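You operate a simulated robot arm through the tools that you are given. There is no shell and no other tool. Be economical: measure what you need, move in short steps, check, and stop when the job is done.

You run a simulated two-armed robot. Do the job below in one go: nothing can be reset, and whatever is moved stays where it is left.

JOB
Seat and press both wax crowns on the check cast; the one that stands proud goes in the dish.
Fine: green on the triangle stump, blue on the bar stump.

It is judged by the outcome, as a careful person would: the job done as asked, and still so three seconds after it is handed in. It fails if anything else is knocked over, pushed out of place, dropped, spilled or broken.

ROBOT AND FRAMES
Two 7-joint arms with three-finger grippers on one trunk that stands fixed in place. Base frame: the origin is at the foot of the trunk, x ahead of it, y to its left, z up; the work surface is at about z = 760. Units: mm, rad, N and s.
The left shoulder is at [70, 165, 1063], the right one opposite. With the tool pointing down near the work surface each hand reaches from about 380 to 880 mm from the base axis, measured 20 degrees to its own side. Payload 3.91 kg a hand.
The TCP of each hand is the grasp point between the finger pads, 30 mm short of the fingertips. In the tool frame z runs along the fingers and y along their closing line. The gripper opens to 116 mm. The gripper's body begins 73 mm behind the TCP.
Orientation is that of the tool frame in the base frame, as a unit quaternion [w, x, y, z]. With the fingers straight down and closing along the base's y, the tool's x points along the base's -x, its y along +y and its z along -z.

CONTROLS
- The arms move only by the tool arm_command. It takes "left_series", "right_series" or both (then of equal length, played together; a hand with none holds still); each is a list of rows, each a list of 7 numbers: the shift along the tool's x, y, z in mm, then the turn, a rotation vector about the tool's x, y, z in rad, then the finger opening in mm, from 0 to 116. In form: [[x, y, z, rx, ry, rz, jaw], ...]. A call has 1 to 12 rows; each row shifts and turns the commanded pose from where the row before left it, along the tool's axes as they then stand. Rows are played at 5 a second. More than 50 mm and 0.15 rad between two rows, or a gripper value outside its range, and nothing of the call is played. Where a pose cannot be reached the arm comes as near as it can. A force on the tool above 50 N (or 10 N above the force at the start of the call, whichever is more), or a blocked arm, ends the call early, and 0.2 s more pass. Each finger travels about 153 mm/s and halts on what it meets, pressing with about 40 N; the grip force reading is that of the motor and also rises with nothing between the fingers. The clock runs only during rows and for 0.2 s after the last one: add rows that do not move to give the fingers time. The reply holds the time, the measured pose of the TCP, the force on the tool along the base axes, the opening and the grip force, in the units named above and with some noise, with the torque about the TCP (base axes, N m) and any sound that the robot's microphone picked up, and new pictures: "pictures" is both (left out), scene, wrist or none (wrist: the cameras of the hands that moved).
- Cameras (640 x 400 px; columns grow to the right, rows downward): "scene" is now at [134.9, 13.2, 1374.7]; the picture's right is [0.14, -0.99, 0.00], its down [-0.62, -0.09, -0.78] and it looks along [0.77, 0.11, -0.63] (base axes); focal length 310 px, centre (320, 200). "left" rides on the left gripper at [75, 17, -88] in its tool frame; the picture's right is [-0.22, 0.97, 0.00], its down [-0.70, -0.16, -0.70] and it looks along [-0.68, -0.16, 0.71] (tool axes); focal length 247 px, centre (320, 200). "right" rides on the right gripper at [52, 56, -88] in its tool frame; the picture's right is [-0.73, 0.68, 0.00], its down [-0.49, -0.52, -0.70] and it looks along [-0.48, -0.51, 0.71] (tool axes); focal length 247 px, centre (320, 200). There is no depth. A picture from a camera that has moved, and an enlarged one, comes with that camera's place and axes in the base frame and with its lens.
- move_column(by): slides the trunk up (or, below 0, down) by that many mm; the arms and the scene camera ride with it, the base frame stays. It gives what a move gives, with no picture.
- turn_head(pan, tilt): turns the head with the scene camera to pan (to the left, within 1.501 rad either way) and tilt (down, from -0.506 to 1.204), counted from straight ahead of the robot. It gives what a move gives, and a new picture of the scene camera.
- zoom(camera, box): a new picture of the part [left, top, right, bottom] of that camera's present view, enlarged. It takes no simulated time.
- finish_job(): hands the job in; it is judged then, once.

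Go step by step. Nothing tells you positions but the pictures and the camera data: compare them with the known pose of the tool, close in by small moves and look again before you grip or let go. The budget is 120 turns and 200 pictures, counting those below and the enlarged ones. Unless the task says otherwise, let go and move clear before handing in.

The tools are called after ">>>" by a JSON object that holds its "api" and its "payload". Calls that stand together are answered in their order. arm_command: Moves the arms, as the interface text tells. Its arguments: {"type":"object","properties":{"left_series":{"type":"array"},"right_series":{"type":"array"},"pictures":{"type":"string","enum":["both","scene","wrist","none"]}},"required":[]} The other tools are called the same way: move_column (by) slides the trunk up or down; turn_head (pan, tilt) turns the head that bears the scene camera; zoom (camera, box) takes an enlarged picture of a part of a camera's view; finish_job () hands the job in.

At the start:

```text
time_s: 0.0
left_tool_pos: [473.5, 194.3, 1053.2]
left_orientation: [0.0, 0.0, 1.0, 0.0]
left_ft_force: [-0.4, -0.9, 0.4]
left_torque: [-0.01, 0.0, -0.02]
left_gripper_width: 116.0
left_gripper_force: 0.0
right_tool_pos: [662.2, -256.3, 1041.5]
right_orientation: [0.0, 0.0, 1.0, 0.0]
right_ft_force: [0.7, 0.6, 0.0]
right_torque: [-0.02, 0.0, 0.0]
right_gripper_width: 116.1
right_gripper_force: 0.1
trunk travel left (down, up): [-600.0, 240.0]
head pan, tilt: [0.141, 0.677]
```

scene: 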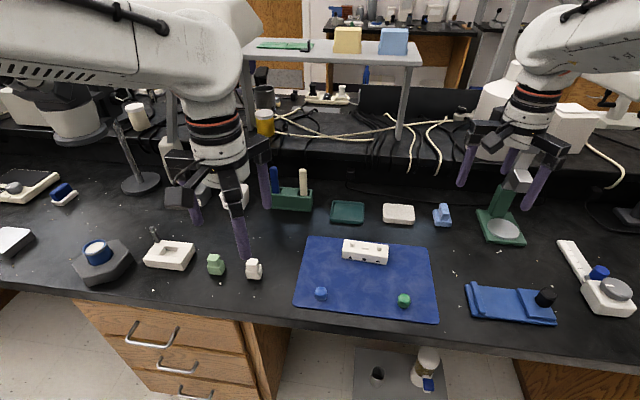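
right: 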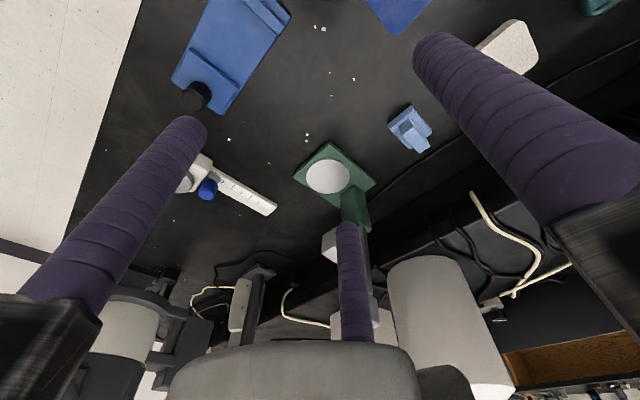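
left: 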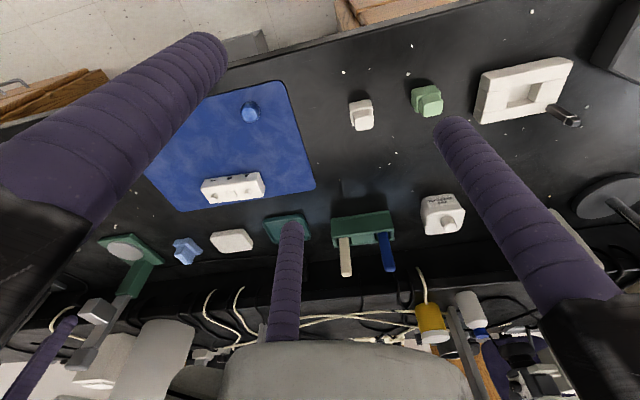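

I see a blue mat with a white cast (stumps) and two small crowns, blue and green, near the front of the mat. I'll zoom in for details.

>>> {"api": "zoom", "payload": {"camera": "scene", "box": [280, 190, 460, 330]}}

>>> {"api": "zoom", "payload": {"camera": "left", "box": [140, 70, 320, 220]}}

>>> {"api": "zoom", "payload": {"camera": "scene", "box": [120, 160, 320, 300]}}

```text
2.86 times, centred on (370, 260) of scene
camera zoom: at [134.9, 13.2, 1374.7], right [0.14, -0.99, 0.0], down [-0.62, -0.09, -0.78], along [0.77, 0.11, -0.63], focal length 886 px, centre (177, 29)
```

zoom: 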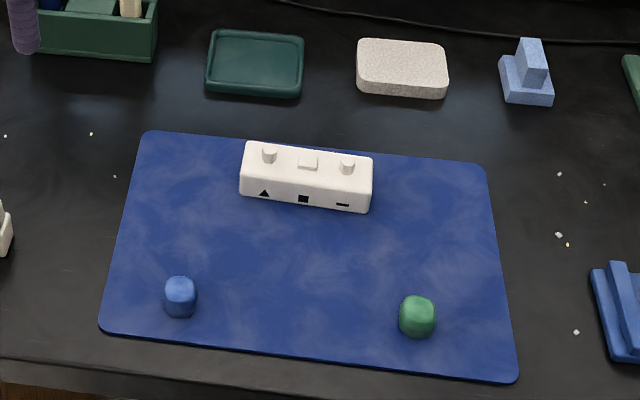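

```text
2.67 times, centred on (230, 145) of left
camera zoom: at [401.6, 212.5, 1141.5], right [0.22, 0.97, 0.0], down [0.7, -0.16, 0.7], along [0.68, -0.16, -0.71], focal length 659 px, centre (560, 347)
```

zoom: 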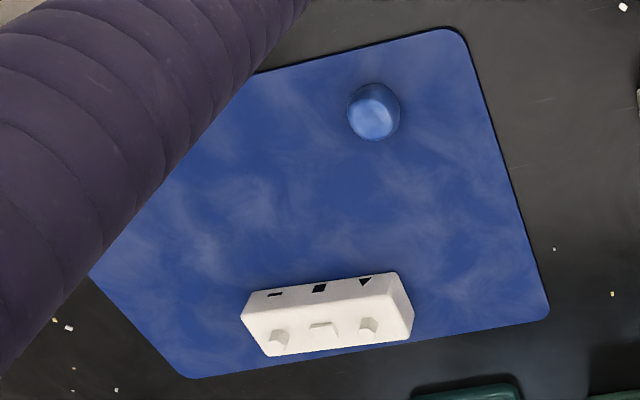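

```text
2.86 times, centred on (220, 230) of scene
camera zoom: at [134.9, 13.2, 1374.7], right [0.14, -0.99, 0.0], down [-0.62, -0.09, -0.78], along [0.77, 0.11, -0.63], focal length 886 px, centre (606, 114)
```

zoom: 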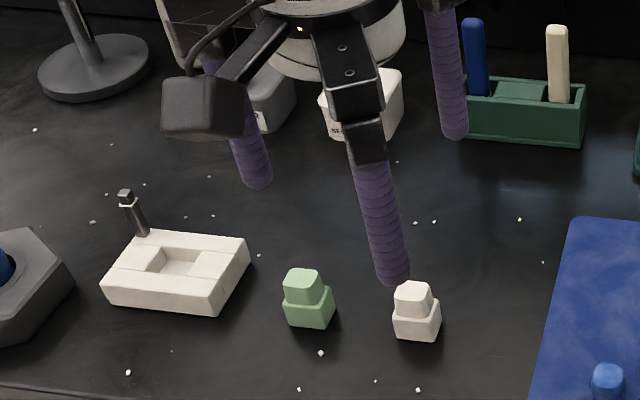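

The cast has three stumps: triangle, square and bar, left to right. I'll move the left hand over so its wrist camera can look at the cast and crowns up close.

>>> {"api": "arm_command", "payload": {"left_series": [[7, -34, 25, 0, 0, 0, 116], [7, -34, 25, 0, 0, 0, 116], [7, -34, 25, 0, 0, 0, 116], [7, -34, 25, 0, 0, 0, 116], [7, -34, 25, 0, 0, 0, 116], [0, 0, 0, 0, 0, 0, 116]], "pictures": "both"}}

```text
time_s: 1.4
left_tool_pos: [439.8, 24.5, 928.5]
left_orientation: [0.0, -0.001, 1.0, -0.001]
left_ft_force: [0.8, -0.1, -0.3]
left_torque: [0.0, 0.02, -0.03]
left_gripper_width: 115.5
left_gripper_force: 0.1
right_tool_pos: [662.6, -255.0, 1043.3]
right_orientation: [0.0, 0.0, 1.0, 0.0]
right_ft_force: [0.4, -0.1, -0.6]
right_torque: [-0.04, 0.0, -0.02]
right_gripper_width: 116.0
right_gripper_force: 0.1
trunk travel left (down, up): [-600.0, 240.0]
head pan, tilt: [0.141, 0.677]
camera scene: at [134.6, 14.2, 1374.7], right [0.14, -0.99, 0.0], down [-0.62, -0.09, -0.78], along [0.77, 0.11, -0.63], focal length 310 px, centre (320, 200)
camera left: at [366.5, 42.4, 1016.1], right [0.22, 0.97, 0.0], down [0.7, -0.16, 0.7], along [0.68, -0.16, -0.71], focal length 247 px, centre (320, 200)
```

scene: 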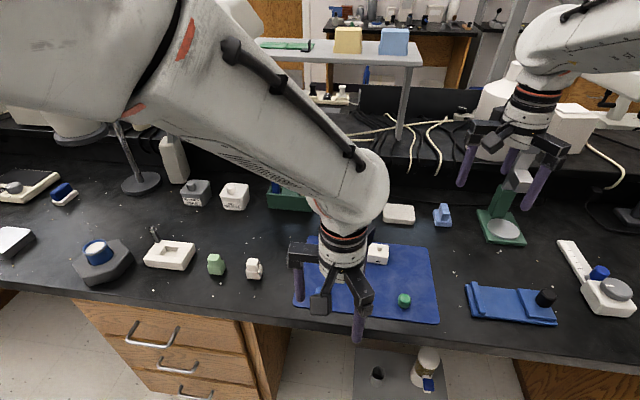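
left: 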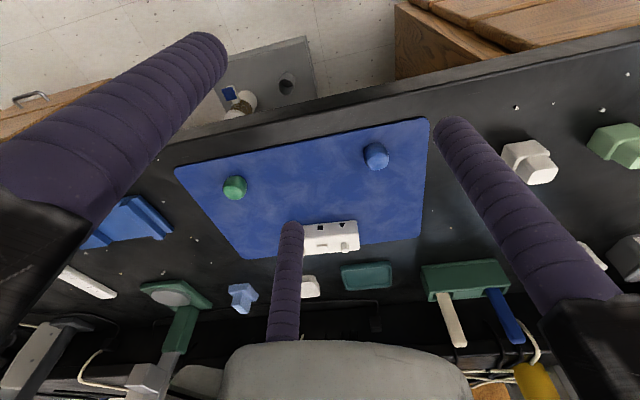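

The wrist views show what look like three fingers around the grasp axis, although the notes say two. I'll close the left hand in free air to see how they really move before planning a grip.

>>> {"api": "arm_command", "payload": {"left_series": [[0, 0, 0, 0, 0, 0, 24], [0, 0, 0, 0, 0, 0, 24], [0, 0, 0, 0, 0, 0, 24], [0, 0, 0, 0, 0, 0, 24]], "pictures": "both"}}

>>> {"api": "zoom", "payload": {"camera": "left", "box": [170, 110, 430, 270]}}

>>> {"api": "zoom", "payload": {"camera": "scene", "box": [270, 200, 430, 360]}}

```text
time_s: 2.4
left_tool_pos: [440.0, 23.3, 928.6]
left_orientation: [0.0, 0.001, 1.0, -0.001]
left_ft_force: [0.0, 0.0, 0.0]
left_torque: [0.0, 0.0, -0.02]
left_gripper_width: 23.9
left_gripper_force: 0.1
right_tool_pos: [662.7, -255.2, 1042.8]
right_orientation: [0.0, 0.0, 1.0, 0.0]
right_ft_force: [-0.2, -0.1, -0.5]
right_torque: [0.0, 0.03, 0.0]
right_gripper_width: 116.3
right_gripper_force: 0.1
trunk travel left (down, up): [-600.0, 240.0]
head pan, tilt: [0.141, 0.677]
camera scene: at [134.8, 13.2, 1374.7], right [0.14, -0.99, 0.0], down [-0.62, -0.09, -0.78], along [0.77, 0.11, -0.63], focal length 310 px, centre (320, 200)
camera left: at [366.7, 42.0, 1016.3], right [0.22, 0.97, 0.0], down [0.7, -0.16, 0.7], along [0.68, -0.16, -0.71], focal length 247 px, centre (320, 200)
```

scene: 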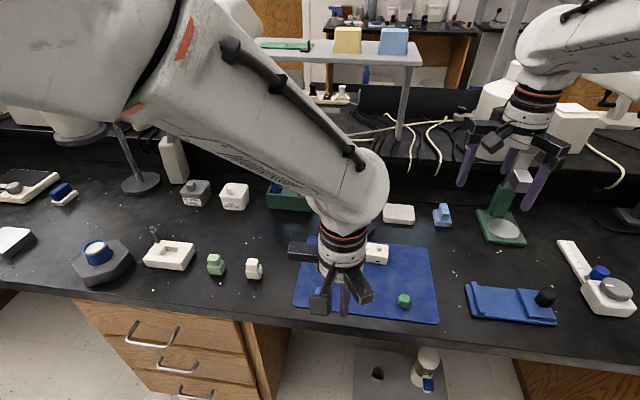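
left: 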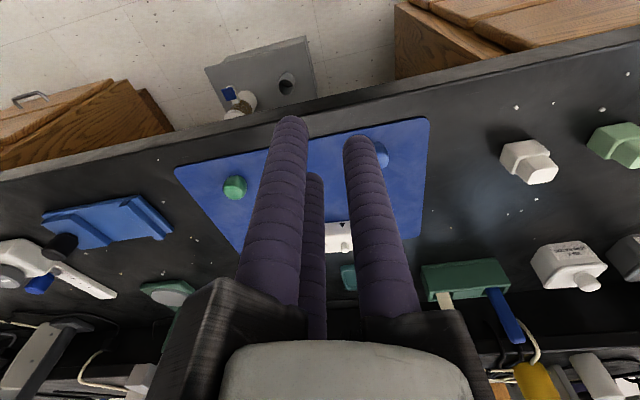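

```text
2.46 times, centred on (300, 190) of left
camera zoom: at [366.7, 42.0, 1016.3], right [0.22, 0.97, 0.0], down [0.7, -0.16, 0.7], along [0.68, -0.16, -0.71], focal length 608 px, centre (369, 225)
```

zoom: 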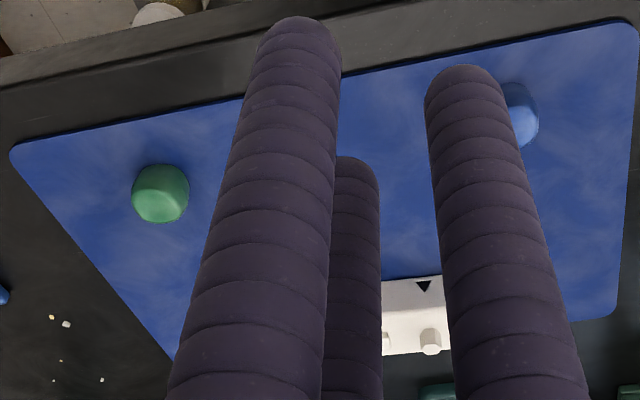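

```text
2.50 times, centred on (350, 280) of scene
camera zoom: at [134.8, 13.2, 1374.7], right [0.14, -0.99, 0.0], down [-0.62, -0.09, -0.78], along [0.77, 0.11, -0.63], focal length 776 px, centre (245, 0)
```

zoom: 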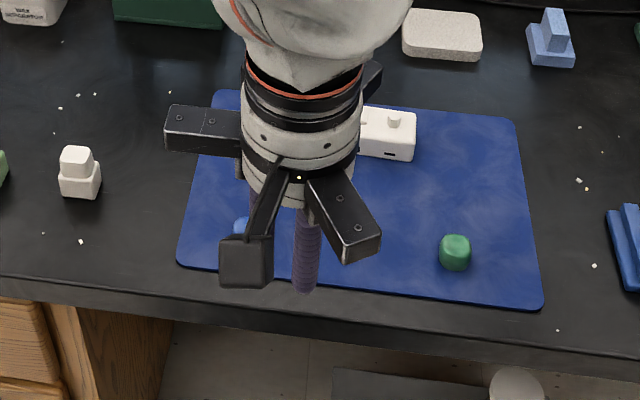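

The hand is a three-finger self-centring gripper (one finger at tool +y, two at ±x/−y), and I'll plan grips for that. I'm moving the left wrist camera in for a close view of the stumps.

>>> {"api": "arm_command", "payload": {"left_series": [[-40, -11, 12, 0, 0, 0, 116], [-40, -11, 12, 0, 0, 0, 116], [-40, -11, 12, 0, 0, 0, 116], [-40, -11, 12, 0, 0, 0, 116], [0, 0, 0, 0, 0, 0, 116]], "pictures": "wrist"}}

>>> {"api": "zoom", "payload": {"camera": "left", "box": [260, 120, 420, 220]}}

```text
time_s: 3.6
left_tool_pos: [600.9, -18.5, 882.4]
left_orientation: [0.001, 0.0, 1.0, 0.0]
left_ft_force: [-1.0, 0.7, 0.8]
left_torque: [0.02, -0.01, 0.03]
left_gripper_width: 116.1
left_gripper_force: 0.1
right_tool_pos: [661.2, -255.8, 1043.4]
right_orientation: [0.001, 0.0, 1.0, 0.0]
right_ft_force: [0.3, -0.1, -0.8]
right_torque: [0.0, -0.02, 0.04]
right_gripper_width: 116.0
right_gripper_force: 0.0
trunk travel left (down, up): [-600.0, 240.0]
head pan, tilt: [0.141, 0.677]
camera left: at [527.7, -0.6, 971.1], right [0.22, 0.97, 0.0], down [0.7, -0.16, 0.7], along [0.68, -0.16, -0.71], focal length 247 px, centre (320, 200)
```

left: 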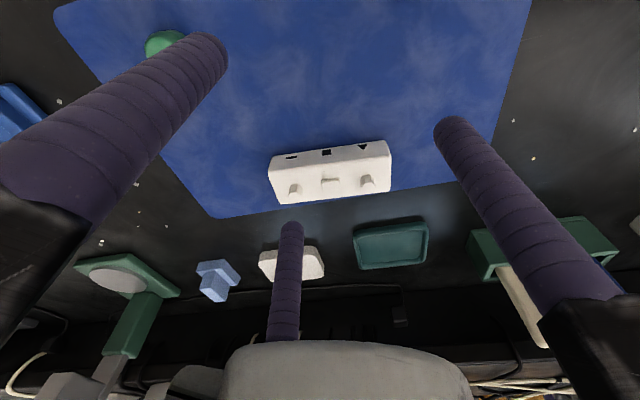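

```text
4.00 times, centred on (340, 170) of left
camera zoom: at [527.7, -0.6, 971.1], right [0.22, 0.97, 0.0], down [0.7, -0.16, 0.7], along [0.68, -0.16, -0.71], focal length 988 px, centre (240, 320)
```

zoom: 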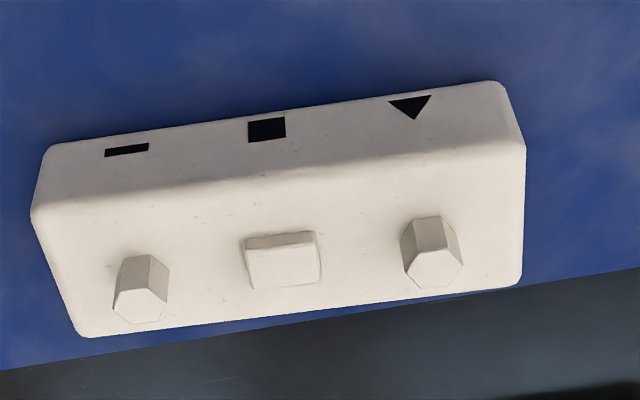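

The triangle and bar stumps are short hexagonal posts. Triangle is at about (679, 8) and bar at about (673, −58), with the cast top near z 791. Next I'll pull back to view both crowns closely.

>>> {"api": "arm_command", "payload": {"left_series": [[40, 5, 3, 0, 0, 0, 116], [40, 5, 3, 0, 0, 0, 116], [40, 5, 3, 0, 0, 0, 116], [40, 5, 3, 0, 0, 0, 116], [0, 0, 0, 0, 0, 0, 116]], "pictures": "wrist"}}

>>> {"api": "zoom", "payload": {"camera": "left", "box": [180, 120, 300, 220]}}

>>> {"api": "zoom", "payload": {"camera": "left", "box": [340, 90, 460, 190]}}

```text
time_s: 4.8
left_tool_pos: [441.1, 0.5, 868.2]
left_orientation: [-0.001, -0.001, 1.0, 0.0]
left_ft_force: [0.4, -0.7, 0.0]
left_torque: [0.01, 0.0, 0.0]
left_gripper_width: 116.1
left_gripper_force: 0.1
right_tool_pos: [663.4, -256.8, 1040.6]
right_orientation: [0.0, 0.0, 1.0, 0.0]
right_ft_force: [0.3, -0.5, 0.3]
right_torque: [-0.01, 0.01, 0.01]
right_gripper_width: 116.0
right_gripper_force: 0.0
trunk travel left (down, up): [-600.0, 240.0]
head pan, tilt: [0.141, 0.677]
camera left: at [367.9, 18.3, 957.4], right [0.22, 0.97, 0.0], down [0.7, -0.16, 0.7], along [0.68, -0.16, -0.71], focal length 247 px, centre (320, 200)
```

left: 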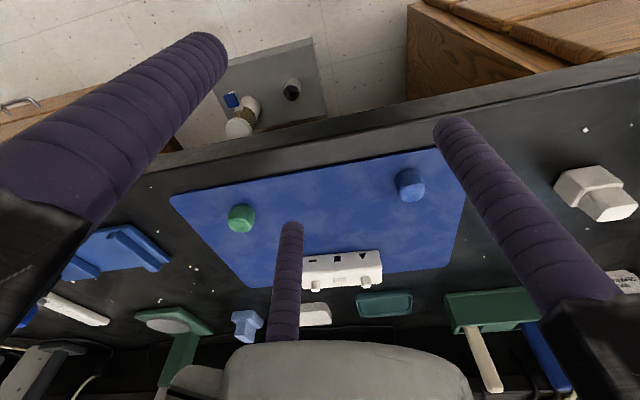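

```text
4.00 times, centred on (240, 170) of left
camera zoom: at [367.9, 18.3, 957.4], right [0.22, 0.97, 0.0], down [0.7, -0.16, 0.7], along [0.68, -0.16, -0.71], focal length 988 px, centre (640, 320)
```

zoom: 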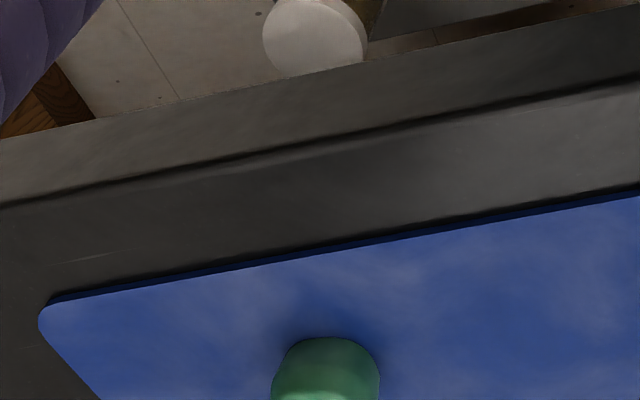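

```text
4.00 times, centred on (400, 140) of left
camera zoom: at [367.9, 18.3, 957.4], right [0.22, 0.97, 0.0], down [0.7, -0.16, 0.7], along [0.68, -0.16, -0.71], focal length 988 px, centre (0, 440)
```

zoom: 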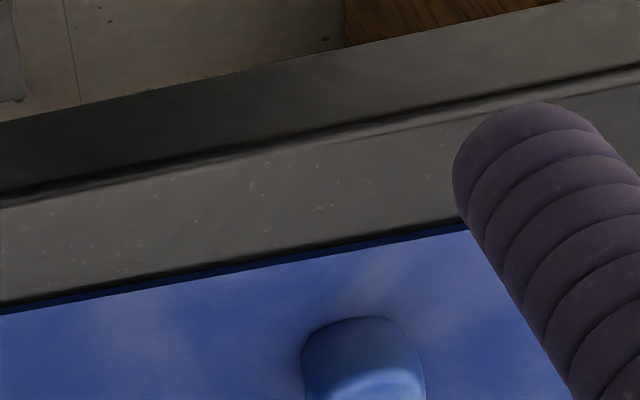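

>>> {"api": "zoom", "payload": {"camera": "left", "box": [208, 190, 272, 240]}}

>>> {"api": "zoom", "payload": {"camera": "left", "box": [380, 160, 444, 210]}}

```text
8.00 times, centred on (240, 215) of left
camera zoom: at [367.9, 18.3, 957.4], right [0.22, 0.97, 0.0], down [0.7, -0.16, 0.7], along [0.68, -0.16, -0.71], focal length 1976 px, centre (960, 80)
```

zoom: 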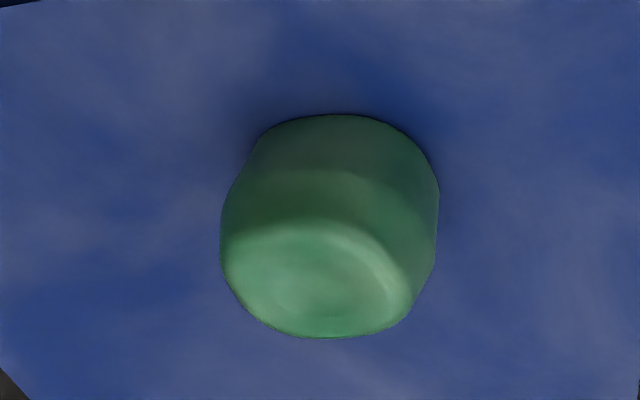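

```text
8.00 times, centred on (412, 185) of left
camera zoom: at [367.9, 18.3, 957.4], right [0.22, 0.97, 0.0], down [0.7, -0.16, 0.7], along [0.68, -0.16, -0.71], focal length 1976 px, centre (-416, 320)
```

zoom: 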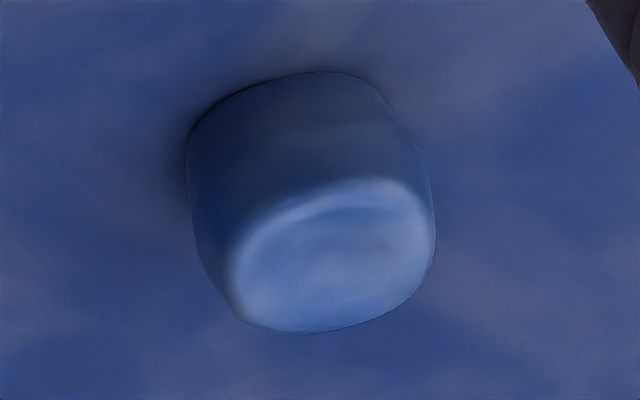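

Both crowns are roughly 28 mm across and 20 mm tall. Green is at about (552, −115) and blue at about (543, 68). I'm clearing the left hand out and bringing the right hand above the green crown.

>>> {"api": "arm_command", "payload": {"left_series": [[0, 40, -20, 0, 0, 0, 116], [0, 40, -20, 0, 0, 0, 116], [0, 40, -20, 0, 0, 0, 116], [0, 40, -20, 0, 0, 0, 116], [0, 40, -20, 0, 0, 0, 116], [0, 40, -20, 0, 0, 0, 116], [0, 0, 0, 0, 0, 0, 116]], "right_series": [[18.5, 23.5, 25, 0, 0, 0, 70], [18.5, 23.5, 25, 0, 0, 0, 70], [18.5, 23.5, 25, 0, 0, 0, 70], [18.5, 23.5, 25, 0, 0, 0, 70], [18.5, 23.5, 25, 0, 0, 0, 70], [18.5, 23.5, 25, 0, 0, 0, 70], [0, 0, 0, 0, 0, 0, 70]], "pictures": "both"}}

>>> {"api": "zoom", "payload": {"camera": "right", "box": [200, 50, 440, 200]}}

```text
time_s: 6.4
left_tool_pos: [441.4, 239.8, 988.5]
left_orientation: [0.0, -0.001, 1.0, 0.0]
left_ft_force: [-0.2, 0.4, 0.1]
left_torque: [-0.01, 0.0, -0.01]
left_gripper_width: 116.0
left_gripper_force: 0.0
right_tool_pos: [554.0, -115.2, 893.4]
right_orientation: [-0.001, -0.001, 1.0, 0.0]
right_ft_force: [0.5, -0.6, 0.8]
right_torque: [-0.04, -0.03, -0.02]
right_gripper_width: 69.8
right_gripper_force: 0.0
trunk travel left (down, up): [-600.0, 240.0]
head pan, tilt: [0.141, 0.677]
camera scene: at [135.0, 14.7, 1374.7], right [0.14, -0.99, 0.0], down [-0.62, -0.09, -0.78], along [0.77, 0.11, -0.63], focal length 310 px, centre (320, 200)
camera right: at [500.1, -59.7, 980.3], right [0.73, 0.68, 0.0], down [0.49, -0.52, 0.7], along [0.48, -0.51, -0.71], focal length 247 px, centre (320, 200)
camera left: at [367.9, 259.1, 1077.5], right [0.22, 0.97, 0.0], down [0.7, -0.16, 0.7], along [0.68, -0.16, -0.71], focal length 247 px, centre (320, 200)
```

scene: 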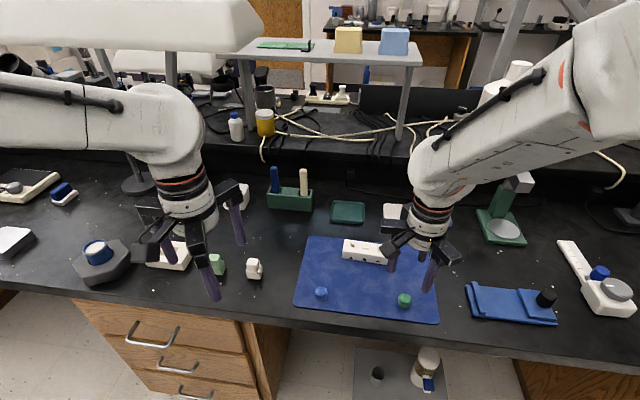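
right: 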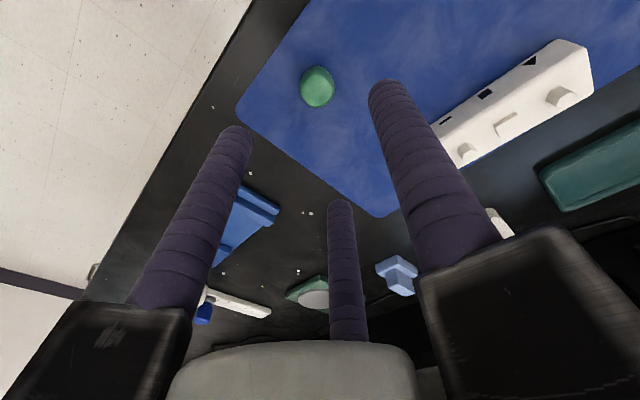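
left: 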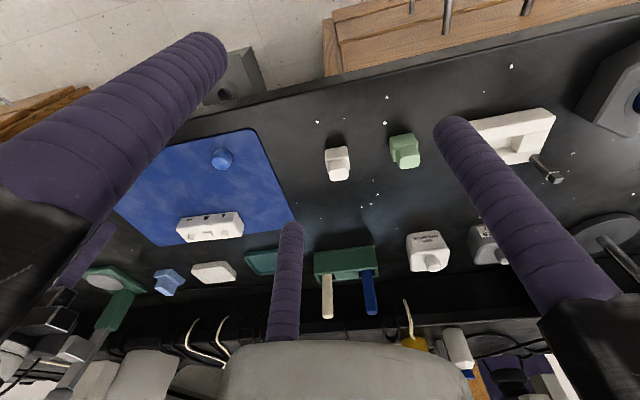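

```text
2.67 times, centred on (320, 125) of right
camera zoom: at [500.1, -59.7, 980.3], right [0.73, 0.68, 0.0], down [0.49, -0.52, 0.7], along [0.48, -0.51, -0.71], focal length 659 px, centre (320, 400)
```

zoom: 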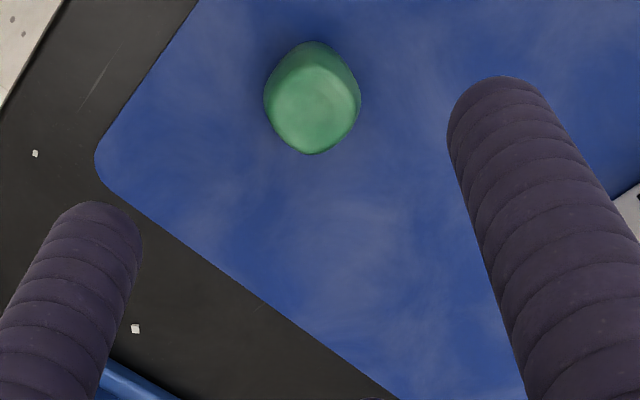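

The right hand is nearly centred over green at (550, −116). I'm descending so the fingertips reach about 8 mm above the mat, to keep the lower crown rim free.

>>> {"api": "arm_command", "payload": {"right_series": [[2, -0.4, 40, 0, 0, 0, 70], [1.5, -0.4, 35, 0, 0, 0, 60], [0, 0, 16, 0, 0, 0, 60], [0, 0, 0, 0, 0, 0, 60]], "pictures": "both"}}

>>> {"api": "zoom", "payload": {"camera": "right", "box": [200, 50, 440, 200]}}

>>> {"api": "zoom", "payload": {"camera": "scene", "box": [340, 200, 480, 330]}}

```text
time_s: 7.4
left_tool_pos: [440.6, 238.9, 990.0]
left_orientation: [-0.001, -0.001, 1.0, 0.0]
left_ft_force: [-1.2, 0.4, 1.0]
left_torque: [-0.01, -0.01, 0.02]
left_gripper_width: 116.0
left_gripper_force: 0.0
right_tool_pos: [549.4, -116.3, 801.5]
right_orientation: [0.001, 0.0, 1.0, 0.0]
right_ft_force: [-0.9, 0.9, 0.6]
right_torque: [0.04, 0.01, 0.0]
right_gripper_width: 60.0
right_gripper_force: 0.0
trunk travel left (down, up): [-600.0, 240.0]
head pan, tilt: [0.141, 0.677]
camera scene: at [134.7, 13.3, 1374.7], right [0.14, -0.99, 0.0], down [-0.62, -0.09, -0.78], along [0.77, 0.11, -0.63], focal length 310 px, centre (320, 200)
camera right: at [496.6, -61.7, 888.5], right [0.73, 0.68, 0.0], down [0.49, -0.52, 0.7], along [0.48, -0.51, -0.71], focal length 247 px, centre (320, 200)
```

scene: 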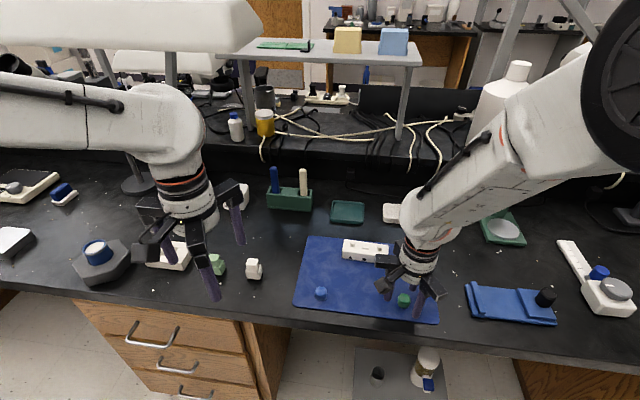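
right: 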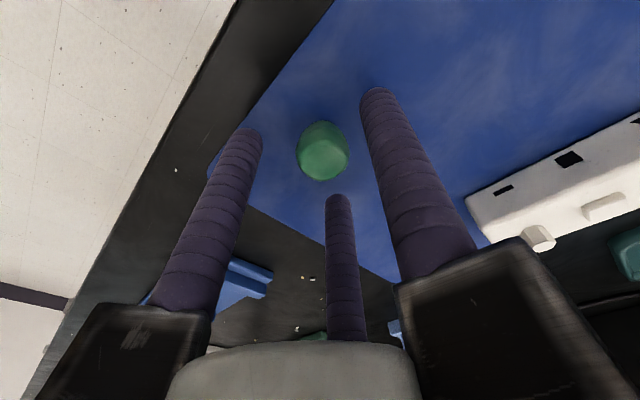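

```text
2.67 times, centred on (320, 125) of right
camera zoom: at [496.6, -61.7, 888.5], right [0.73, 0.68, 0.0], down [0.49, -0.52, 0.7], along [0.48, -0.51, -0.71], focal length 659 px, centre (320, 400)
```

zoom: 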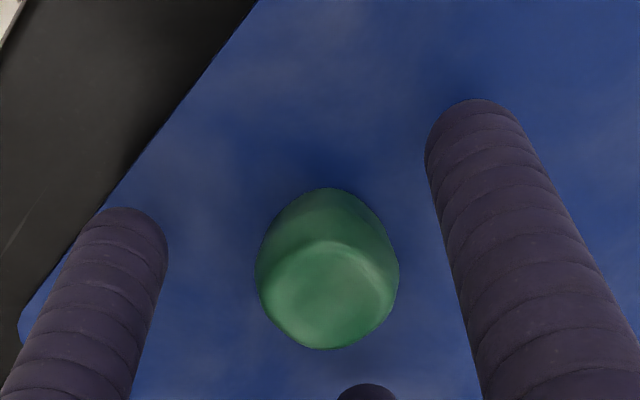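

```text
3.08 times, centred on (410, 265) of scene
camera zoom: at [134.7, 13.3, 1374.7], right [0.14, -0.99, 0.0], down [-0.62, -0.09, -0.78], along [0.77, 0.11, -0.63], focal length 955 px, centre (43, 0)
```

zoom: 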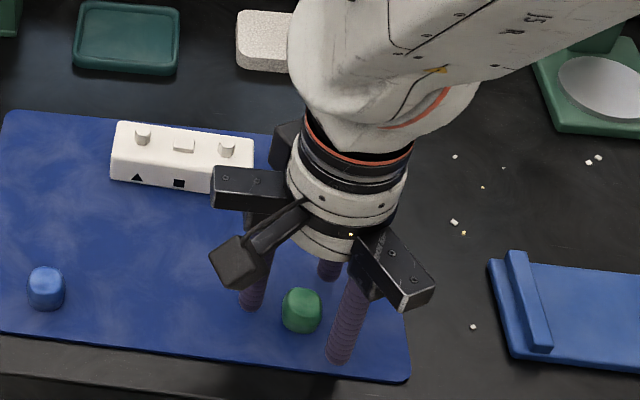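

The crown is centred between the fingers, so I'm closing on it.

>>> {"api": "arm_command", "payload": {"right_series": [[0, 0, 0, 0, 0, 0, 40], [0, 0, 0, 0, 0, 0, 30], [0, 0, 0, 0, 0, 0, 20], [0, 0, 0, 0, 0, 0, 15], [0, 0, 0, 0, 0, 0, 15]], "pictures": "wrist"}}

>>> {"api": "zoom", "payload": {"camera": "right", "box": [240, 80, 400, 180]}}

```text
time_s: 8.6
left_tool_pos: [440.6, 240.4, 988.9]
left_orientation: [0.0, 0.0, 1.0, 0.0]
left_ft_force: [0.7, -0.4, -0.1]
left_torque: [0.03, -0.04, -0.01]
left_gripper_width: 116.2
left_gripper_force: 0.1
right_tool_pos: [550.3, -117.1, 801.3]
right_orientation: [0.0, 0.0, 1.0, 0.0]
right_ft_force: [0.5, 0.9, 2.8]
right_torque: [0.02, -0.05, 0.0]
right_gripper_width: 25.2
right_gripper_force: 40.3
trunk travel left (down, up): [-600.0, 240.0]
head pan, tilt: [0.141, 0.677]
camera right: at [496.8, -61.6, 888.9], right [0.73, 0.68, 0.0], down [0.49, -0.52, 0.7], along [0.48, -0.51, -0.71], focal length 247 px, centre (320, 200)
```

right: 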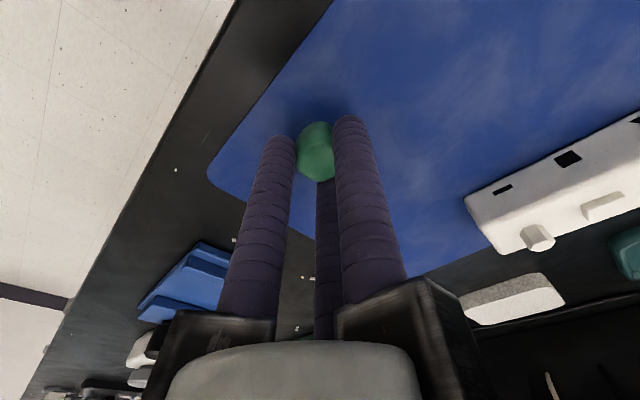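

```text
4.00 times, centred on (320, 130) of right
camera zoom: at [496.8, -61.6, 888.9], right [0.73, 0.68, 0.0], down [0.49, -0.52, 0.7], along [0.48, -0.51, -0.71], focal length 988 px, centre (320, 480)
```

zoom: 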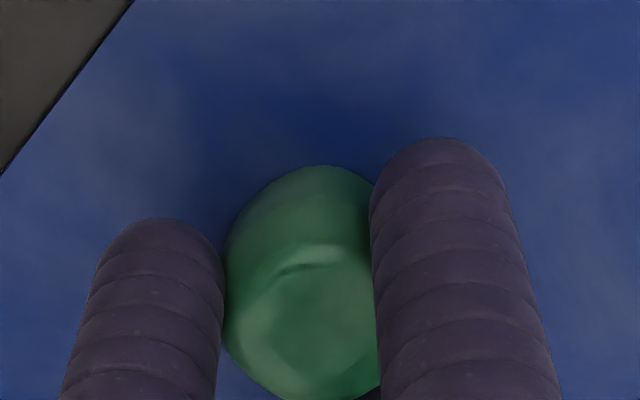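

Gripped at 25 mm. I'm lifting it and rolling the hand so the crown's underside can be inspected, and turning the left camera toward it.

>>> {"api": "arm_command", "payload": {"right_series": [[0, 0, -25, 0, 0, 0, 15], [0, 0, -45, 0, 0, 0, 15], [0, 0, -45, 0, 0, 0, 15], [0, 0, -45, 0, 0, 0, 15], [0, 0, -45, 0, 0, 0, 15], [0, 0, 0, -0.15, 0, 0, 15], [0, 0, 0, -0.15, 0, 0, 15], [0, 0, 0, -0.15, 0, 0, 15], [0, 0, 0, -0.15, 0, 0, 15], [0, 0, 0, -0.15, 0, 0, 15], [0, 0, 0, -0.15, 0, 0, 15], [0, 0, 0, -0.15, 0, 0, 15]], "left_series": [[0, 0, 0, 0, 0, 0, 116], [0, 0, 0, 0, 0, 0.15, 116], [0, 0, 0, 0, 0, 0.15, 116], [0, 0, 0, 0, 0, 0.15, 116], [0, 0, 0, 0, 0, 0.15, 116], [0, 0, 0, 0, 0, 0.15, 116], [0, 0, 0, 0, 0, 0.15, 116], [0, 0, 0, 0, 0, 0.15, 116], [0, 0, 0, 0, 0, 0.15, 116], [0, 0, 0, 0, 0, 0.15, 116], [0, 0, 0, 0, 0, 0.0, 116], [0, 0, 0, 0, 0, 0.0, 116]], "pictures": "both"}}

```text
time_s: 11.2
left_tool_pos: [440.4, 239.1, 987.1]
left_orientation: [-0.001, 0.625, 0.781, 0.001]
left_ft_force: [-0.4, -0.5, 1.2]
left_torque: [0.0, -0.01, 0.01]
left_gripper_width: 115.9
left_gripper_force: 0.0
right_tool_pos: [548.8, -117.8, 1005.7]
right_orientation: [0.0, 0.0, 0.864, 0.503]
right_ft_force: [-0.1, 0.0, 1.1]
right_torque: [0.03, -0.01, -0.03]
right_gripper_width: 14.9
right_gripper_force: 0.0
trunk travel left (down, up): [-600.0, 240.0]
head pan, tilt: [0.141, 0.677]
camera scene: at [135.4, 11.3, 1374.7], right [0.14, -0.99, 0.0], down [-0.62, -0.09, -0.78], along [0.77, 0.11, -0.63], focal length 310 px, centre (320, 200)
camera right: at [495.2, -167.4, 1097.8], right [0.73, 0.34, 0.59], down [0.49, -0.87, -0.11], along [0.48, 0.37, -0.8], focal length 247 px, centre (320, 200)
camera left: at [442.5, 316.5, 1076.7], right [1.0, 0.0, 0.0], down [0.0, -0.72, 0.7], along [0.0, -0.7, -0.72], focal length 247 px, centre (320, 200)
```

scene: 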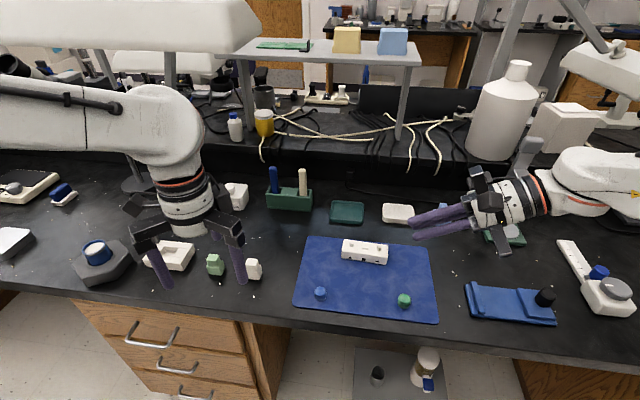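
right: 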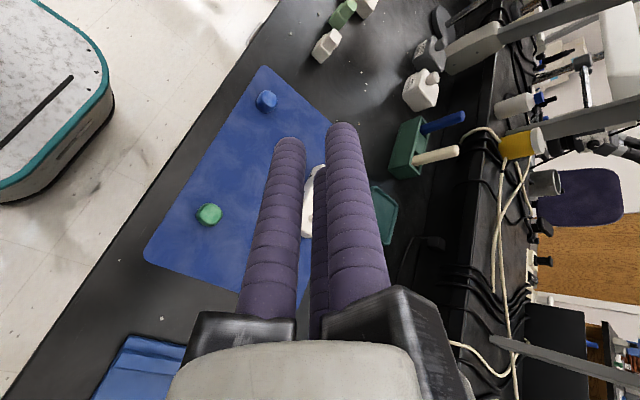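
left: 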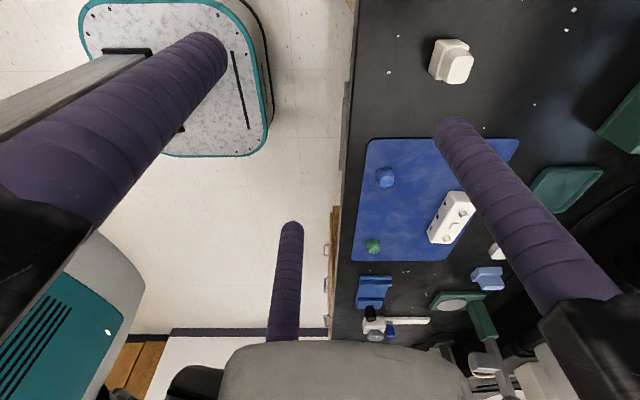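

The crown slipped out and stayed on the mat near where it was, so my grip was too high on its taper. I'm returning the hand upright to re-measure and grip lower.

>>> {"api": "arm_command", "payload": {"right_series": [[0, 0, 0, 0.15, 0, 0, 60], [0, 0, 0, 0.15, 0, 0, 60], [0, 0, 0, 0.15, 0, 0, 60], [0, 0, 0, 0.15, 0, 0, 60], [0, 0, 0, 0.15, 0, 0, 60], [0, 0, 0, 0.15, 0, 0, 60], [0, 0, 0, 0.15, 0, 0, 60], [0, 0, 40, 0, 0, 0, 60], [0, 0, 40, 0, 0, 0, 60], [0, 0, 40, 0, 0, 0, 60], [0, 0, 0, 0, 0, 0, 60]], "pictures": "wrist"}}

>>> {"api": "zoom", "payload": {"camera": "right", "box": [240, 50, 400, 150]}}

>>> {"api": "zoom", "payload": {"camera": "left", "box": [350, 230, 398, 260]}}

```text
time_s: 13.6
left_tool_pos: [439.5, 240.6, 988.7]
left_orientation: [0.001, 0.624, 0.782, 0.0]
left_ft_force: [0.6, -0.2, -0.6]
left_torque: [0.0, 0.01, 0.02]
left_gripper_width: 116.1
left_gripper_force: 0.1
right_tool_pos: [548.2, -119.0, 885.8]
right_orientation: [0.0, 0.0, 1.0, 0.0]
right_ft_force: [0.1, 0.7, 0.5]
right_torque: [0.01, -0.03, 0.0]
right_gripper_width: 59.9
right_gripper_force: 0.0
trunk travel left (down, up): [-600.0, 240.0]
head pan, tilt: [0.141, 0.677]
camera right: at [495.4, -62.8, 973.1], right [0.73, 0.68, 0.0], down [0.49, -0.52, 0.7], along [0.48, -0.51, -0.71], focal length 247 px, centre (320, 200)
```

right: 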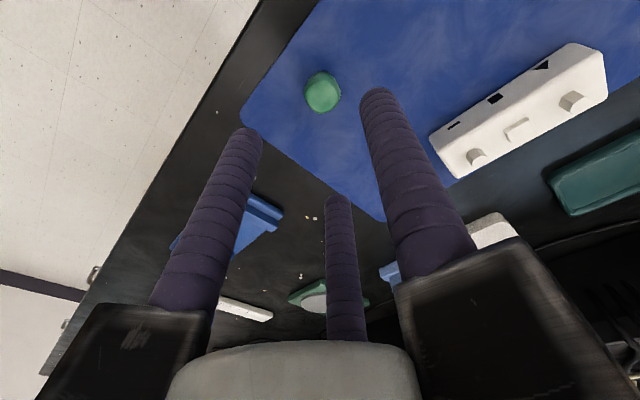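

```text
4.00 times, centred on (320, 100) of right
camera zoom: at [495.4, -62.8, 973.1], right [0.73, 0.68, 0.0], down [0.49, -0.52, 0.7], along [0.48, -0.51, -0.71], focal length 988 px, centre (320, 600)
```

zoom: 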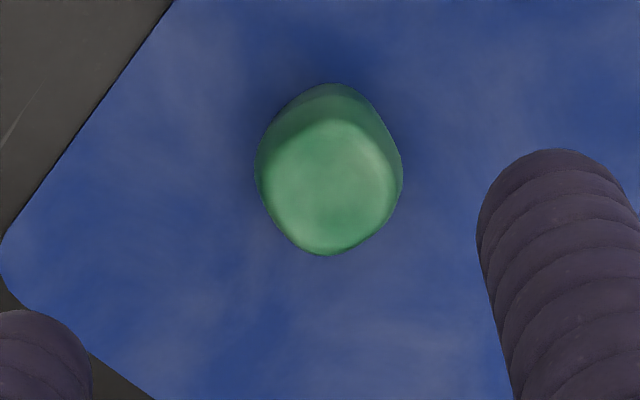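

```text
13.33 times, centred on (374, 245) of left
camera zoom: at [441.4, 317.9, 1076.7], right [1.0, 0.0, 0.0], down [0.0, -0.71, 0.7], along [0.0, -0.7, -0.71], focal length 3293 px, centre (-400, -400)
```

zoom: 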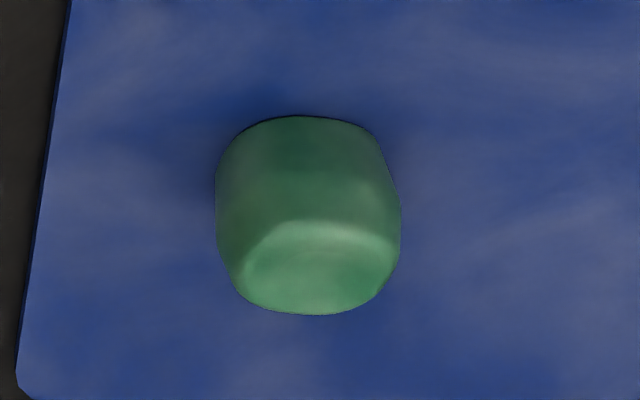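

Green sits at (549, −118), unharmed. I'll go lower this time (fingertips about 2 mm above the mat), close, and lift slowly.

>>> {"api": "arm_command", "payload": {"right_series": [[-1, 1.4, 40, 0, 0, 0, 60], [0, 0, 35, 0, 0, 0, 60], [0, 0, 15, 0, 0, 0, 60], [0, 0, 0, 0, 0, 0, 40], [0, 0, 0, 0, 0, 0, 30], [0, 0, 0, 0, 0, 0, 20], [0, 0, 0, 0, 0, 0, 5], [0, 0, 0, 0, 0, 0, 5], [0, 0, 0, 0, 0, 0, 5]], "pictures": "none"}}

>>> {"api": "arm_command", "payload": {"right_series": [[0, 0, -3, 0, 0, 0, 5], [0, 0, -5, 0, 0, 0, 5], [0, 0, -6, 0, 0, 0, 5], [0, 0, -8, 0, 0, 0, 5], [0, 0, -8, 0, 0, 0, 5]], "pictures": "wrist"}}

```text
time_s: 15.6
left_tool_pos: [439.6, 240.6, 987.8]
left_orientation: [0.0, 0.625, 0.78, 0.0]
left_ft_force: [-0.4, 0.3, 0.9]
left_torque: [0.03, -0.03, 0.0]
left_gripper_width: 115.9
left_gripper_force: 0.0
right_tool_pos: [546.9, -115.1, 795.6]
right_orientation: [0.0, 0.0, 1.0, 0.0]
right_ft_force: [0.1, 0.1, 0.8]
right_torque: [0.02, 0.05, -0.04]
right_gripper_width: 26.3
right_gripper_force: 39.5
trunk travel left (down, up): [-600.0, 240.0]
head pan, tilt: [0.141, 0.677]
```

```text
time_s: 16.8
left_tool_pos: [439.1, 241.9, 988.4]
left_orientation: [0.0, 0.624, 0.781, 0.0]
left_ft_force: [0.1, 0.1, -0.5]
left_torque: [0.03, 0.0, -0.03]
left_gripper_width: 115.9
left_gripper_force: 0.1
right_tool_pos: [548.3, -113.6, 826.6]
right_orientation: [0.0, -0.001, 1.0, 0.0]
right_ft_force: [-0.2, 0.0, -0.1]
right_torque: [0.0, 0.0, 0.02]
right_gripper_width: 26.2
right_gripper_force: 39.8
trunk travel left (down, up): [-600.0, 240.0]
head pan, tilt: [0.141, 0.677]
camera right: at [495.0, -59.2, 914.1], right [0.73, 0.68, 0.0], down [0.49, -0.52, 0.7], along [0.48, -0.51, -0.71], focal length 247 px, centre (320, 200)
```

right: 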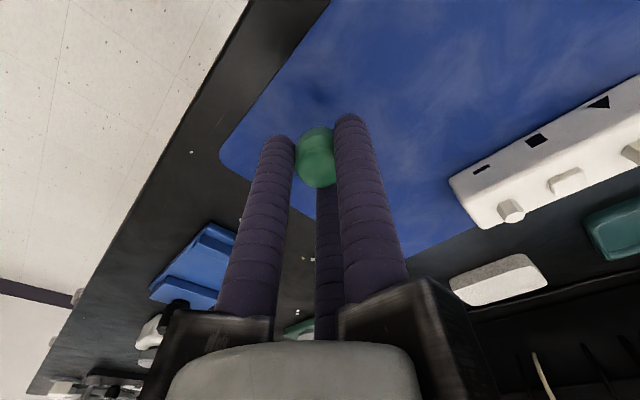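

The green crown is held firmly at 26 mm. I'm lifting and tilting gently so the left camera can see the bore.

>>> {"api": "arm_command", "payload": {"right_series": [[0, 0, -25, 0, 0, 0, 5], [0, 0, -25, 0, 0, 0, 5], [0, 0, -25, 0, 0, 0, 5], [0, 0, 0, -0.15, 0, 0, 5], [0, 0, 0, -0.15, 0, 0, 5], [0, 0, 0, -0.15, 0, 0, 5], [0, 0, 0, -0.15, 0, 0, 5], [0, 0, 0, -0.15, 0, 0, 5], [0, 0, 0, -0.15, 0, 0, 5], [0, 0, 0, -0.15, 0, 0, 5], [0, 0, 0, -0.15, 0, 0, 5]], "pictures": "scene"}}

>>> {"api": "zoom", "payload": {"camera": "left", "box": [340, 90, 436, 150]}}

```text
time_s: 19.2
left_tool_pos: [440.7, 239.4, 987.7]
left_orientation: [0.0, 0.625, 0.781, 0.001]
left_ft_force: [-0.2, -0.2, -0.6]
left_torque: [0.01, 0.01, 0.0]
left_gripper_width: 116.0
left_gripper_force: 0.0
right_tool_pos: [549.6, -115.5, 901.3]
right_orientation: [0.001, 0.0, 0.824, 0.566]
right_ft_force: [-0.7, 0.2, 0.0]
right_torque: [0.01, 0.0, -0.01]
right_gripper_width: 26.5
right_gripper_force: 39.9
trunk travel left (down, up): [-600.0, 240.0]
head pan, tilt: [0.141, 0.677]
camera scene: at [135.4, 11.8, 1374.7], right [0.14, -0.99, 0.0], down [-0.62, -0.09, -0.78], along [0.77, 0.11, -0.63], focal length 310 px, centre (320, 200)
```

scene: 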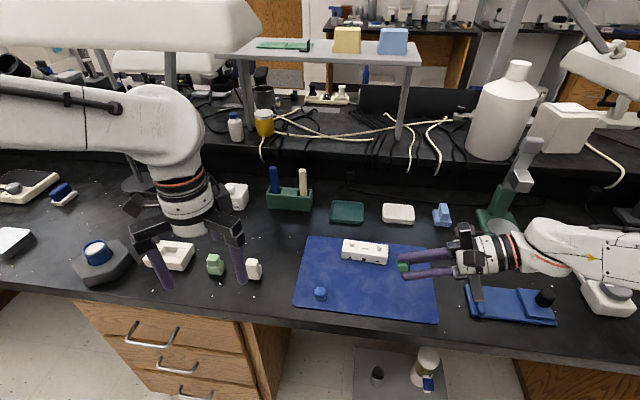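

```text
6.67 times, centred on (388, 120) of left
camera zoom: at [442.4, 316.9, 1076.6], right [1.0, 0.0, 0.0], down [0.0, -0.72, 0.7], along [0.0, -0.7, -0.72], focal length 1646 px, centre (-133, 733)
```

zoom: 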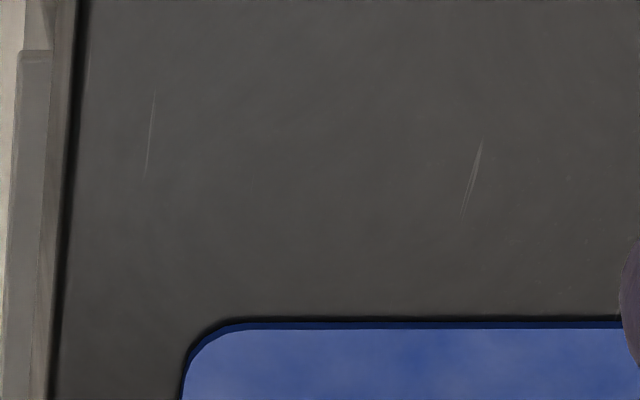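

>>> {"api": "zoom", "payload": {"camera": "left", "box": [334, 270, 430, 330]}}

```text
6.67 times, centred on (382, 300) of left
camera zoom: at [442.4, 316.9, 1076.6], right [1.0, 0.0, 0.0], down [0.0, -0.72, 0.7], along [0.0, -0.7, -0.72], focal length 1646 px, centre (-93, -467)
```

zoom: 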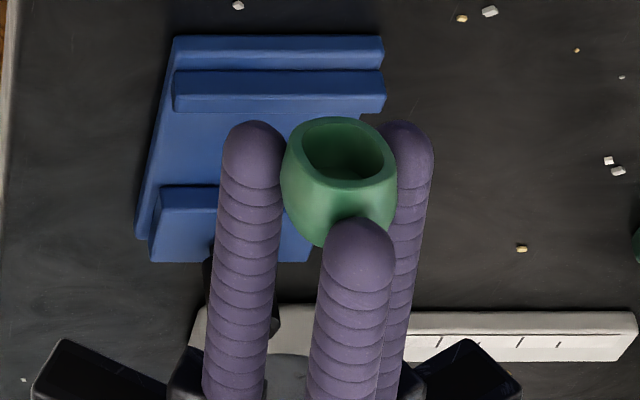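

>>> {"api": "zoom", "payload": {"camera": "left", "box": [370, 284, 402, 304]}}

>>> {"api": "zoom", "payload": {"camera": "scene", "box": [380, 245, 444, 285]}}

```text
16.00 times, centred on (386, 294) of left
camera zoom: at [442.4, 316.9, 1076.6], right [1.0, 0.0, 0.0], down [0.0, -0.72, 0.7], along [0.0, -0.7, -0.72], focal length 3952 px, centre (-736, -1304)
```

zoom: 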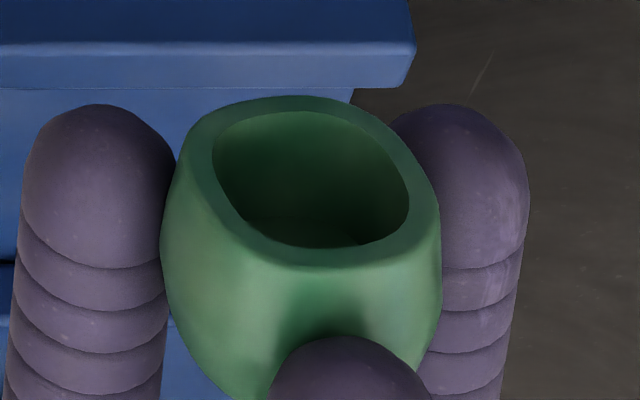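

```text
10.00 times, centred on (412, 265) of scene
camera zoom: at [135.4, 11.8, 1374.7], right [0.14, -0.99, 0.0], down [-0.62, -0.09, -0.78], along [0.77, 0.11, -0.63], focal length 3103 px, centre (-600, -450)
```

zoom: 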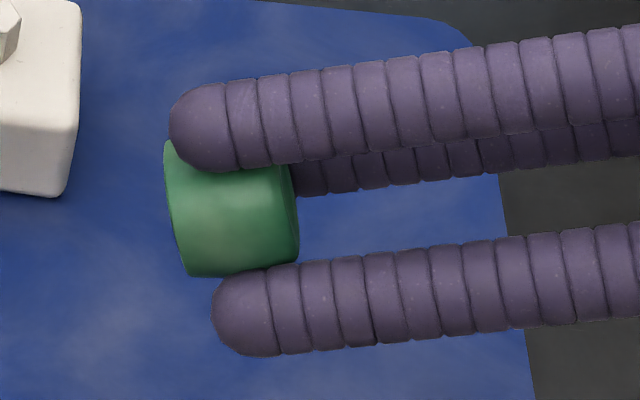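

The green bore is a wide rounded opening, so yaw won't matter. I'm setting the hand upright and moving over the triangle stump, and nudging the left camera for a clear side view.

>>> {"api": "arm_command", "payload": {"right_series": [[0, 0, 0, 0.15, 0, 0, 5], [0, 0, 0, 0.15, 0, 0, 5], [0, 0, 0, 0.15, 0, 0, 5], [0, 0, 0, 0.15, 0, 0, 5], [0, 0, 0, 0.15, 0, 0, 5], [0, 0, 0, 0.15, 0, 0, 5], [0, 0, 0, 0.15, 0, 0, 5], [0, 0, 0, 0.15, 0, 0, 5], [-32, 31, 5, 0, 0, 0, 5], [-32, 31, 5, 0, 0, 0, 5], [-32, 31, 5, 0, 0, 0, 5], [-32, 31, 5, 0, 0, 0, 5]], "left_series": [[-9, 39, 0, 0, 0, 0, 116], [-9, 39, 0, 0, 0, 0, 116], [0, 0, 0, 0, 0, 0, 116], [0, 0, 0, 0, 0, 0, 116], [0, 0, 0, 0, 0, 0, 116], [0, 0, 0, 0, 0, 0, 116], [0, 0, 0, 0, 0, 0, 116], [0, 0, 0, 0, 0, 0, 116], [0, 0, 0, 0, 0, 0, 116], [0, 0, 0, 0, 0, 0, 116], [0, 0, 0, 0, 0, 0, 116], [0, 0, 0, 0, 0, 0, 116]], "pictures": "both"}}

```text
time_s: 21.8
left_tool_pos: [520.4, 240.0, 988.3]
left_orientation: [0.0, 0.625, 0.781, 0.0]
left_ft_force: [0.8, -0.5, -1.0]
left_torque: [0.01, 0.01, -0.02]
left_gripper_width: 116.2
left_gripper_force: 0.0
right_tool_pos: [677.1, 10.4, 881.3]
right_orientation: [-0.001, 0.0, 1.0, 0.0]
right_ft_force: [0.8, 0.0, -1.1]
right_torque: [0.02, 0.0, 0.01]
right_gripper_width: 26.5
right_gripper_force: 39.6
trunk travel left (down, up): [-600.0, 240.0]
head pan, tilt: [0.141, 0.677]
camera scene: at [136.8, 14.2, 1374.4], right [0.14, -0.99, 0.0], down [-0.62, -0.09, -0.78], along [0.77, 0.11, -0.63], focal length 310 px, centre (320, 200)
camera right: at [624.9, 65.9, 968.8], right [0.73, 0.68, 0.0], down [0.49, -0.52, 0.7], along [0.48, -0.51, -0.71], focal length 247 px, centre (320, 200)
camera left: at [522.1, 317.3, 1076.1], right [1.0, 0.0, 0.0], down [0.0, -0.71, 0.7], along [0.0, -0.7, -0.71], focal length 247 px, centre (320, 200)
```

scene: 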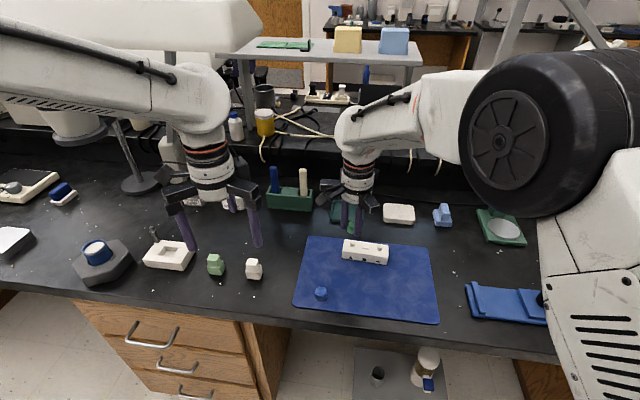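
right: 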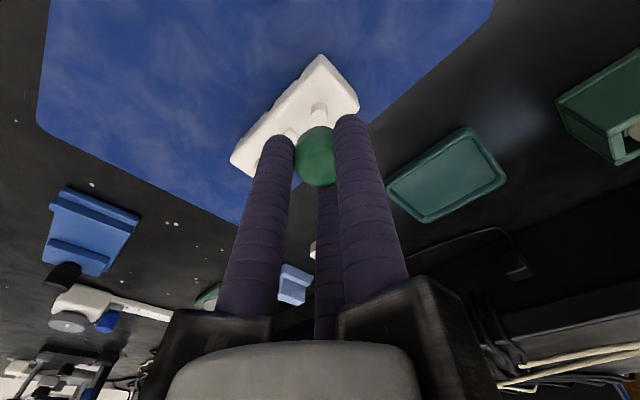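
left: 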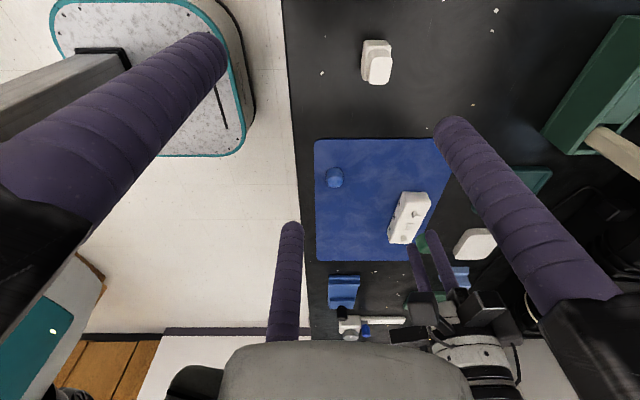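

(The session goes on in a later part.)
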